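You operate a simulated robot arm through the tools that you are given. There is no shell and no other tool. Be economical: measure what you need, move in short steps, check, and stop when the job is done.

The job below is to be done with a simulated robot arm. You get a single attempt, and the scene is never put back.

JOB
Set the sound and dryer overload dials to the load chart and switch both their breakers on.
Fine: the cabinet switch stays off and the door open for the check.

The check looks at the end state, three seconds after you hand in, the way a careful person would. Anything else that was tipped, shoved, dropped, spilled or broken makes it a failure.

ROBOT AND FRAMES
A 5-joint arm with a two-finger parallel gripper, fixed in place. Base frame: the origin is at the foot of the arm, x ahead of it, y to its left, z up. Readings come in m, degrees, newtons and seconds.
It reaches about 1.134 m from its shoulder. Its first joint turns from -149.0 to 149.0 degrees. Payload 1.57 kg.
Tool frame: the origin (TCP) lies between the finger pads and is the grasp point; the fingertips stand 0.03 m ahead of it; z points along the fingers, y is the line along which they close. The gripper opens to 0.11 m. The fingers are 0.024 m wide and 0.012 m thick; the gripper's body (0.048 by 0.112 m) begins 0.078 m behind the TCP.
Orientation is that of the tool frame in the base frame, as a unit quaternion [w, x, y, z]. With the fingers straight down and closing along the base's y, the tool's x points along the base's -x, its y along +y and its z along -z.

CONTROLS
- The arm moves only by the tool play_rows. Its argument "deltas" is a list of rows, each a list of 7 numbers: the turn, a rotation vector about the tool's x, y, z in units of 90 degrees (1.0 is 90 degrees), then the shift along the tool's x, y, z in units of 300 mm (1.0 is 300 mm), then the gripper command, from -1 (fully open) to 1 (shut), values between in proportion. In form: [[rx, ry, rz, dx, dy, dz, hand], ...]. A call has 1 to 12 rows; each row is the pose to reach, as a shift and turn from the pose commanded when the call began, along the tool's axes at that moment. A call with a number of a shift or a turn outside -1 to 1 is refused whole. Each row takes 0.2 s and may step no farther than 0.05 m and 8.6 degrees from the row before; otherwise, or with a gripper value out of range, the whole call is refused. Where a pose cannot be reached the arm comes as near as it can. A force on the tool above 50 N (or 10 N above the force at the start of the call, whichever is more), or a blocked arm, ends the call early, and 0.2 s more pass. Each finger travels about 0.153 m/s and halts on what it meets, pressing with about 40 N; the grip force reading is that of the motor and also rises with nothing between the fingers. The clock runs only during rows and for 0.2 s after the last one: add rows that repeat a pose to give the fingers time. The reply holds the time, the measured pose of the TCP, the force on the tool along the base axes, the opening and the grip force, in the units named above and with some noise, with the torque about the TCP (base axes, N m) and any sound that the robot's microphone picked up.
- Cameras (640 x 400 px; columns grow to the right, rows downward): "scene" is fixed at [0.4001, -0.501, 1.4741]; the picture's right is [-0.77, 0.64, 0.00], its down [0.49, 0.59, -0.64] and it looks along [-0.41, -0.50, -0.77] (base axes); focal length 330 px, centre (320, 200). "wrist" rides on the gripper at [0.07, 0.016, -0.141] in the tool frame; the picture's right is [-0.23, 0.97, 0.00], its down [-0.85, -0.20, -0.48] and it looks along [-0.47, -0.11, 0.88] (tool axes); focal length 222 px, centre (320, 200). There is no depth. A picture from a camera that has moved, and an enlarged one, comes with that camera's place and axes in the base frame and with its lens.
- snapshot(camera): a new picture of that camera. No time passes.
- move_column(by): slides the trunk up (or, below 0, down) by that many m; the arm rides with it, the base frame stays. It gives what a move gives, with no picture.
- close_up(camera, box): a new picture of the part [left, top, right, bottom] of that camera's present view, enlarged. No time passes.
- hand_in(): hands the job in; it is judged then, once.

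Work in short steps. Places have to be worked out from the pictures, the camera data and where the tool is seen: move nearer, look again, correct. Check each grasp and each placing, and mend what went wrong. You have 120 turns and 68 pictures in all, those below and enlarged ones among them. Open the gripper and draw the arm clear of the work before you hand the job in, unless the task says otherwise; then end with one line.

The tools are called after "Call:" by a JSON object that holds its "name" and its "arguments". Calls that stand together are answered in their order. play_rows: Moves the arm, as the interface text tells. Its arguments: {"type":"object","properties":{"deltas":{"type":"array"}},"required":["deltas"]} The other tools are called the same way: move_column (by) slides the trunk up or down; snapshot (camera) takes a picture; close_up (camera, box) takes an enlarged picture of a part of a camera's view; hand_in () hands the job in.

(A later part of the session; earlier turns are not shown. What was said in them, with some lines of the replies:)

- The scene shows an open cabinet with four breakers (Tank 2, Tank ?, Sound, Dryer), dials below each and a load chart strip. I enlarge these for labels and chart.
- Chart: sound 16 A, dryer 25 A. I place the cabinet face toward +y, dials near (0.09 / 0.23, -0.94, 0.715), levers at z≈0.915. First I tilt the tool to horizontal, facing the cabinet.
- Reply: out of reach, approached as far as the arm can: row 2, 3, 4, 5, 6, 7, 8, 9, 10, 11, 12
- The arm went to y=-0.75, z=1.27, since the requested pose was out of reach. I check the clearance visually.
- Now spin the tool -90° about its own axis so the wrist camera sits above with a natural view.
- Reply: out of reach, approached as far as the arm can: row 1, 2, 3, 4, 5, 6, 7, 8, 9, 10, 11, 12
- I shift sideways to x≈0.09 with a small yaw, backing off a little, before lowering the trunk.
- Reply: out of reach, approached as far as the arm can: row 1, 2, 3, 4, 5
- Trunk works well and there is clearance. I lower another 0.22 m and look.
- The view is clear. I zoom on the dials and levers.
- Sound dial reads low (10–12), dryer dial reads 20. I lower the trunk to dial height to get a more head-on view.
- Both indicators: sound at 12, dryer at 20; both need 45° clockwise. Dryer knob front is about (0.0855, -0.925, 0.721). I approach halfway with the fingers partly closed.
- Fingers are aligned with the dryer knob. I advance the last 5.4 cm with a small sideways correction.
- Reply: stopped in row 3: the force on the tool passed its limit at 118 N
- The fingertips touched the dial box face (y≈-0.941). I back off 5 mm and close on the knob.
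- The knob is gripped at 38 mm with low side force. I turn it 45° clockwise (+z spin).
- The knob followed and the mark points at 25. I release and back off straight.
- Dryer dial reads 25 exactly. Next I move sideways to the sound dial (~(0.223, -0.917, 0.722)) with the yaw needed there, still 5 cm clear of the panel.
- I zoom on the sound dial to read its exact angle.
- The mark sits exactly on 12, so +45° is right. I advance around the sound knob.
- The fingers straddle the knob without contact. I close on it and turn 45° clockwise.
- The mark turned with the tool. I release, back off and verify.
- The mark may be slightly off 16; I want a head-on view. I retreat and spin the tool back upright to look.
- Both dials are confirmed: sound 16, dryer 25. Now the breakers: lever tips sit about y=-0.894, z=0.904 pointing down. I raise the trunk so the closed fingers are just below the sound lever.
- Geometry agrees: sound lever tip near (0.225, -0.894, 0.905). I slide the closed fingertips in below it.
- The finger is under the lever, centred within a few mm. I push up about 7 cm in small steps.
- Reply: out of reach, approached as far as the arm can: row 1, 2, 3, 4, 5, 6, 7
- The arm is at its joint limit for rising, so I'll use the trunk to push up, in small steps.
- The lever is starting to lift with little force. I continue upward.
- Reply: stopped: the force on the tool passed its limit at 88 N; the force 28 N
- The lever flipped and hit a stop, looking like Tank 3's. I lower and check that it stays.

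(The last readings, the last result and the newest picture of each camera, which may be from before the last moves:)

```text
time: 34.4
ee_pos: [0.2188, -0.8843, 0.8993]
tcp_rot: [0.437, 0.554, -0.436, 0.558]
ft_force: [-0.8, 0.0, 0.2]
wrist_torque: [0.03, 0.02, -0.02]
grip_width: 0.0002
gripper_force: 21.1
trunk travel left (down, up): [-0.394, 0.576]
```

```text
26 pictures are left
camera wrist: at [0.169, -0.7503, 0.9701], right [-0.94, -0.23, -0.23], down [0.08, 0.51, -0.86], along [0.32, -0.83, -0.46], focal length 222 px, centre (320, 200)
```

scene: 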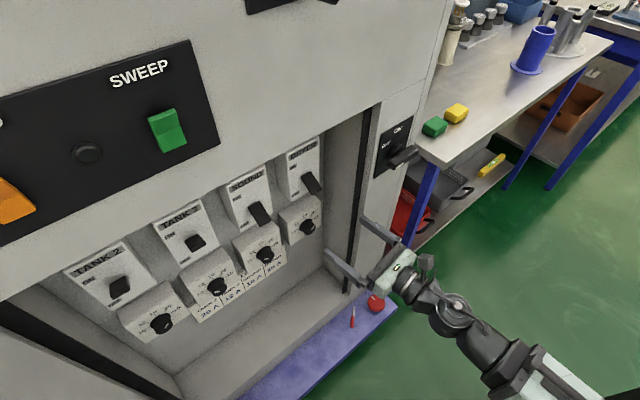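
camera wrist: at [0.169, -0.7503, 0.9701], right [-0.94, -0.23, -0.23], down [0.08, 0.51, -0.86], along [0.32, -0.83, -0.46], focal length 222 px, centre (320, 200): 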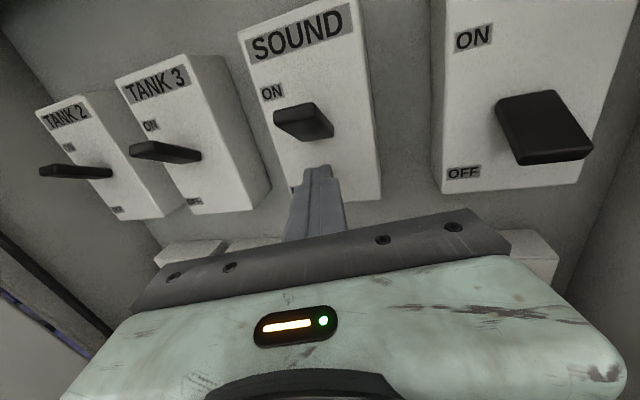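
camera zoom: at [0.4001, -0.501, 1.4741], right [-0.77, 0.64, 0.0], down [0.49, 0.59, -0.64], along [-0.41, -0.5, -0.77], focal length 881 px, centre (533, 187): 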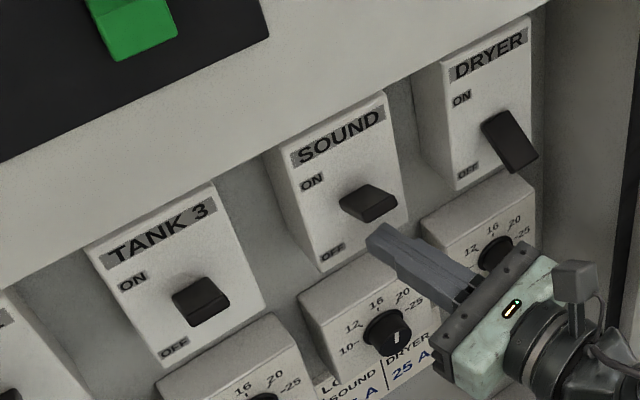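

Sound's lever stays up. I zoom to compare its angle with the tank levers that are ON.

Call:
{"name": "close_up", "arguments": {"camera": "wrist", "box": [120, 40, 380, 200]}}

Call:
{"name": "close_up", "arguments": {"camera": "scene", "box": [170, 170, 300, 260]}}

```text
2.46 times, centred on (250, 120) of wrist
camera zoom: at [0.169, -0.7503, 0.9701], right [-0.94, -0.23, -0.23], down [0.08, 0.51, -0.86], along [0.32, -0.83, -0.46], focal length 547 px, centre (492, 397)
```

zoom: 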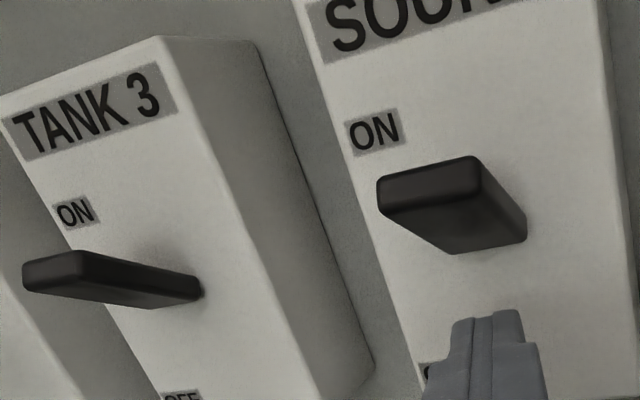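

```text
4.44 times, centred on (235, 215) of scene
camera zoom: at [0.4001, -0.501, 1.4741], right [-0.77, 0.64, 0.0], down [0.49, 0.59, -0.64], along [-0.41, -0.5, -0.77], focal length 1469 px, centre (698, 133)
```

zoom: 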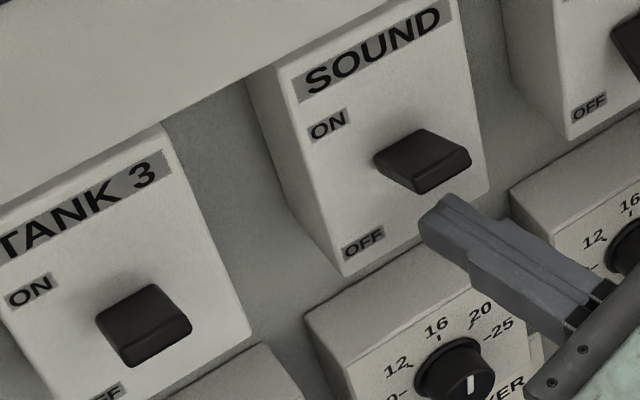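

Sound's tip is at z≈0.956, the same as Tank 3's ON lever, so it is ON. Now I retreat, lower slightly and shift to the dryer lever.

Call:
{"name": "play_rows", "arguments": {"deltas": [[0, 0, 0, 0, 0, -0.09, 1], [0, 0, 0, 0, 0, -0.18, 1], [0, 0, 0, 0, 0, -0.267, 1]]}}

Call:
{"name": "move_column", "arguments": {"by": -0.03}}

Call:
{"name": "play_rows", "arguments": {"deltas": [[-0.023, 0, 0, 0, 0.1, -0.03, 1], [-0.046, 0, 0, 0, 0.2, -0.06, 1], [-0.069, 0, 0, 0, 0.3, -0.09, 1], [-0.092, 0, 0, 0, 0.389, -0.12, 1]]}}

Call:
{"name": "snapshot", "arguments": {"camera": "wrist"}}

```text
time: 35.2
ee_pos: [0.1985, -0.8045, 0.9004]
tcp_rot: [0.437, 0.553, -0.438, 0.558]
ft_force: [-0.1, -0.1, 0.0]
wrist_torque: [-0.02, 0.02, -0.02]
grip_width: 0.0001
gripper_force: 21.5
trunk travel left (down, up): [-0.394, 0.576]
```

```text
time: 35.9
ee_pos: [0.1992, -0.8052, 0.8695]
tcp_rot: [0.436, 0.555, -0.436, 0.559]
ft_force: [0.4, 0.8, -0.2]
wrist_torque: [0.01, 0.0, -0.01]
grip_width: 0.0001
gripper_force: 21.4
trunk travel left (down, up): [-0.364, 0.606]
```

```text
time: 36.9
ee_pos: [0.0756, -0.7989, 0.8694]
tcp_rot: [0.474, 0.522, -0.476, 0.526]
ft_force: [-0.4, 0.3, 0.4]
wrist_torque: [0.01, -0.01, 0.0]
grip_width: 0.0
gripper_force: 21.1
trunk travel left (down, up): [-0.364, 0.606]
```

```text
23 pictures are left
camera wrist: at [0.0456, -0.659, 0.9397], right [-0.97, -0.09, -0.23], down [0.16, 0.49, -0.85], along [0.19, -0.86, -0.46], focal length 222 px, centre (320, 200)
```

wrist: 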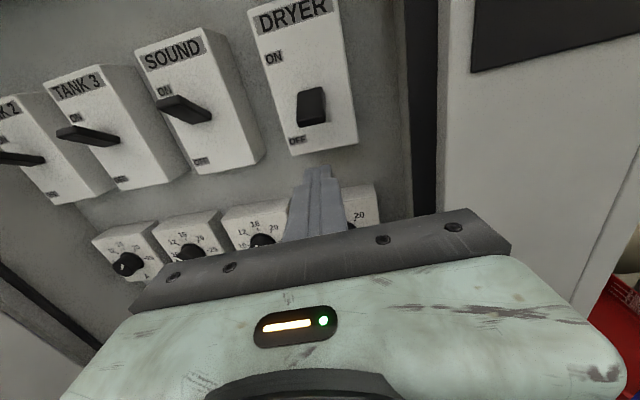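

Sound ON matches the tanks. Dryer lever tip at about (0.084, -0.894, 0.904); I slide in beneath it and raise with the trunk.

Call:
{"name": "play_rows", "arguments": {"deltas": [[0, 0, 0, 0, 0.003, 0.1, 1], [0, 0, 0, 0, 0.006, 0.2, 1], [0, 0, 0, 0, 0.01, 0.287, 1]]}}

Call:
{"name": "move_column", "arguments": {"by": 0.025}}

Call:
{"name": "snapshot", "arguments": {"camera": "wrist"}}

```text
time: 37.7
ee_pos: [0.0824, -0.8847, 0.8703]
tcp_rot: [0.476, 0.521, -0.475, 0.526]
ft_force: [0.5, 0.0, 0.2]
wrist_torque: [0.02, -0.03, -0.03]
grip_width: 0.0002
gripper_force: 21.3
trunk travel left (down, up): [-0.364, 0.606]
```

```text
time: 38.4
ee_pos: [0.0824, -0.885, 0.895]
tcp_rot: [0.476, 0.52, -0.476, 0.525]
ft_force: [1.0, -0.4, -0.5]
wrist_torque: [-0.04, -0.02, 0.04]
grip_width: 0.0
gripper_force: 21.0
trunk travel left (down, up): [-0.389, 0.581]
```

```text
22 pictures are left
camera wrist: at [0.052, -0.7455, 0.9651], right [-0.97, -0.09, -0.23], down [0.16, 0.49, -0.86], along [0.19, -0.87, -0.46], focal length 222 px, centre (320, 200)
```

wrist: 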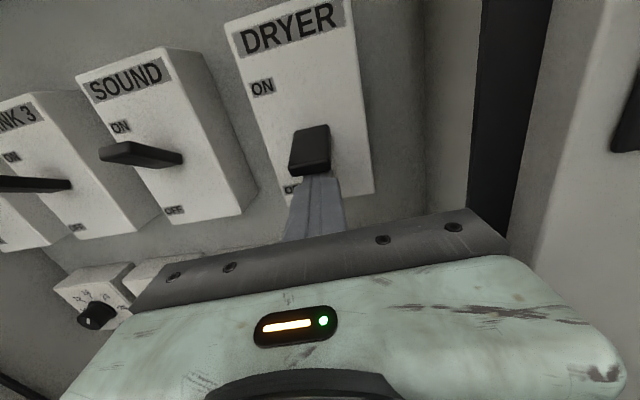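

The finger is right under the dryer lever. I continue up as with sound, in small steps.

Call:
{"name": "move_column", "arguments": {"by": 0.017}}

Call:
{"name": "move_column", "arguments": {"by": 0.012}}

Call:
{"name": "snapshot", "arguments": {"camera": "wrist"}}

```text
time: 39.1
ee_pos: [0.0817, -0.8843, 0.9123]
tcp_rot: [0.476, 0.521, -0.476, 0.525]
ft_force: [-0.3, 0.2, 1.4]
wrist_torque: [0.04, 0.01, 0.0]
grip_width: 0.0001
gripper_force: 21.4
trunk travel left (down, up): [-0.406, 0.564]
```

```text
time: 39.7
ee_pos: [0.0819, -0.8842, 0.924]
tcp_rot: [0.476, 0.521, -0.476, 0.525]
ft_force: [-0.1, 13.8, -21.6]
wrist_torque: [0.49, 0.02, -0.04]
grip_width: 0.0
gripper_force: 21.2
trunk travel left (down, up): [-0.418, 0.552]
```

```text
21 pictures are left
camera wrist: at [0.0521, -0.7457, 0.993], right [-0.97, -0.09, -0.23], down [0.16, 0.49, -0.86], along [0.19, -0.87, -0.46], focal length 222 px, centre (320, 200)
```

wrist: 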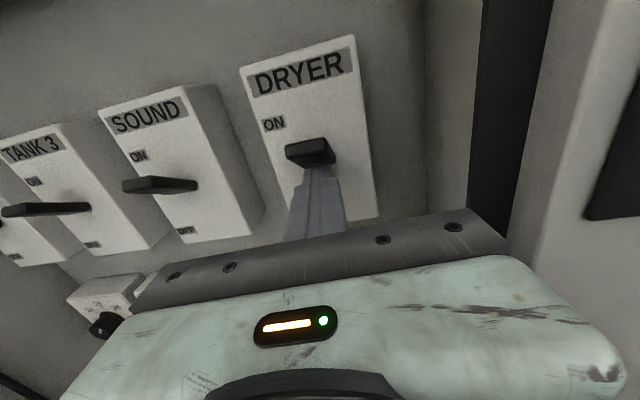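

The lever flipped up. I lower, retreat and verify everything.

Call:
{"name": "move_column", "arguments": {"by": -0.03}}

Call:
{"name": "play_rows", "arguments": {"deltas": [[0, 0, 0, 0, 0, -0.1, 0.5], [0, 0, 0, 0, 0, -0.2, 0], [0, 0, 0, 0, 0, -0.3, -0.5], [0, 0, 0, 0, 0, -0.37, -1], [0, 0, 0, 0, 0, -0.37, -1]]}}

Call:
{"name": "snapshot", "arguments": {"camera": "wrist"}}

Call:
{"name": "snapshot", "arguments": {"camera": "scene"}}

Call:
{"name": "close_up", "arguments": {"camera": "scene", "box": [180, 130, 340, 290]}}

Call:
{"name": "close_up", "arguments": {"camera": "wrist", "box": [140, 0, 380, 150]}}

```text
time: 40.4
ee_pos: [0.0816, -0.885, 0.8942]
tcp_rot: [0.475, 0.521, -0.475, 0.526]
ft_force: [0.1, 0.9, -0.2]
wrist_torque: [0.03, 0.0, -0.01]
grip_width: 0.0
gripper_force: 21.3
trunk travel left (down, up): [-0.388, 0.582]
```

```text
time: 41.6
ee_pos: [0.0703, -0.7744, 0.8942]
tcp_rot: [0.476, 0.522, -0.476, 0.524]
ft_force: [0.3, 0.0, -0.1]
wrist_torque: [-0.01, -0.01, -0.04]
grip_width: 0.1102
gripper_force: 0.1
trunk travel left (down, up): [-0.388, 0.582]
```

```text
20 pictures are left
camera wrist: at [0.0412, -0.6345, 0.9639], right [-0.97, -0.09, -0.23], down [0.16, 0.49, -0.86], along [0.19, -0.87, -0.46], focal length 222 px, centre (320, 200)
```

wrist: 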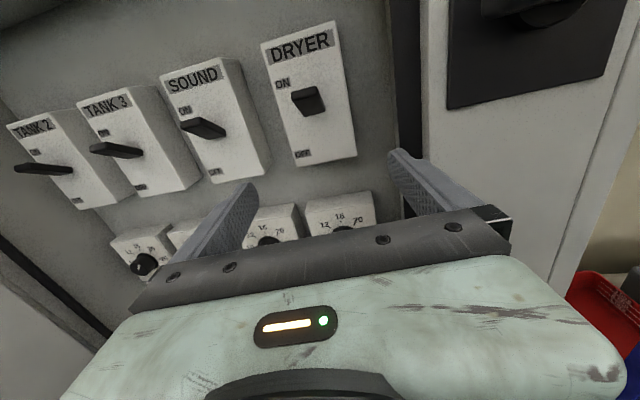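

```text
19 pictures are left
```

scene: 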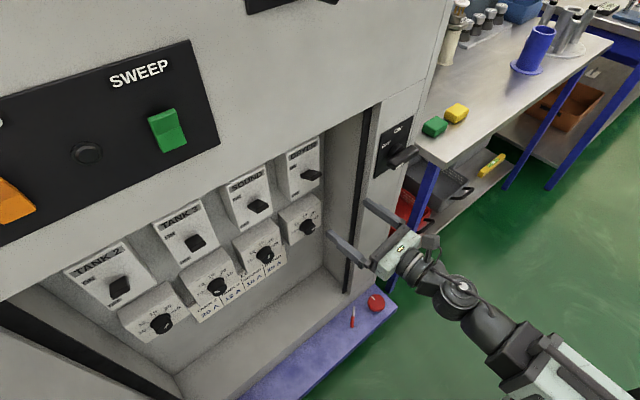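

```text
2.50 times, centred on (260, 210) of scene
camera zoom: at [0.4001, -0.501, 1.4741], right [-0.77, 0.64, 0.0], down [0.49, 0.59, -0.64], along [-0.41, -0.5, -0.77], focal length 826 px, centre (470, 175)
```

zoom: 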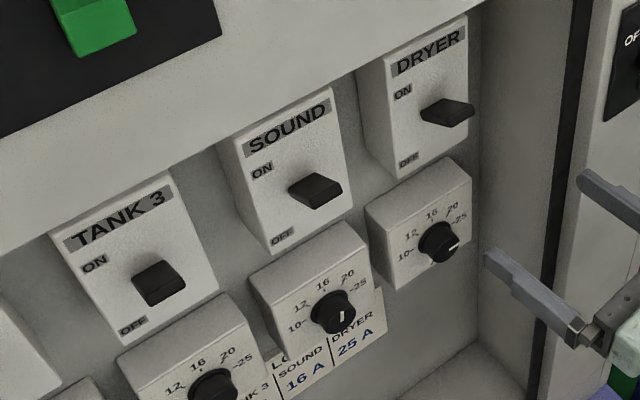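

```text
2.67 times, centred on (260, 75) of wrist
camera zoom: at [0.0412, -0.6345, 0.9639], right [-0.97, -0.09, -0.23], down [0.16, 0.49, -0.86], along [0.19, -0.87, -0.46], focal length 592 px, centre (480, 533)
```

zoom: 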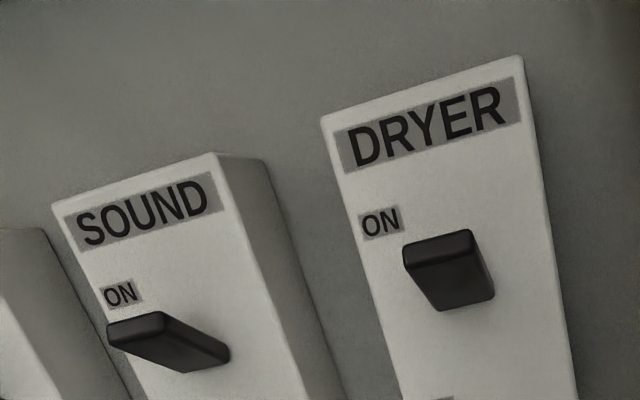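

Both breakers are on, with their levers at the tanks' ON angle. The dials read 16 and 25, the cabinet switch is untouched, and the gripper is open and clear of the work. I hand in.

Call:
{"name": "hand_in", "arguments": {}}

```text
The job is handed in.
```

The sound dial is set to 16 A and the dryer dial to 25 A, both breakers are on, and I left the cabinet switch off and the door open.
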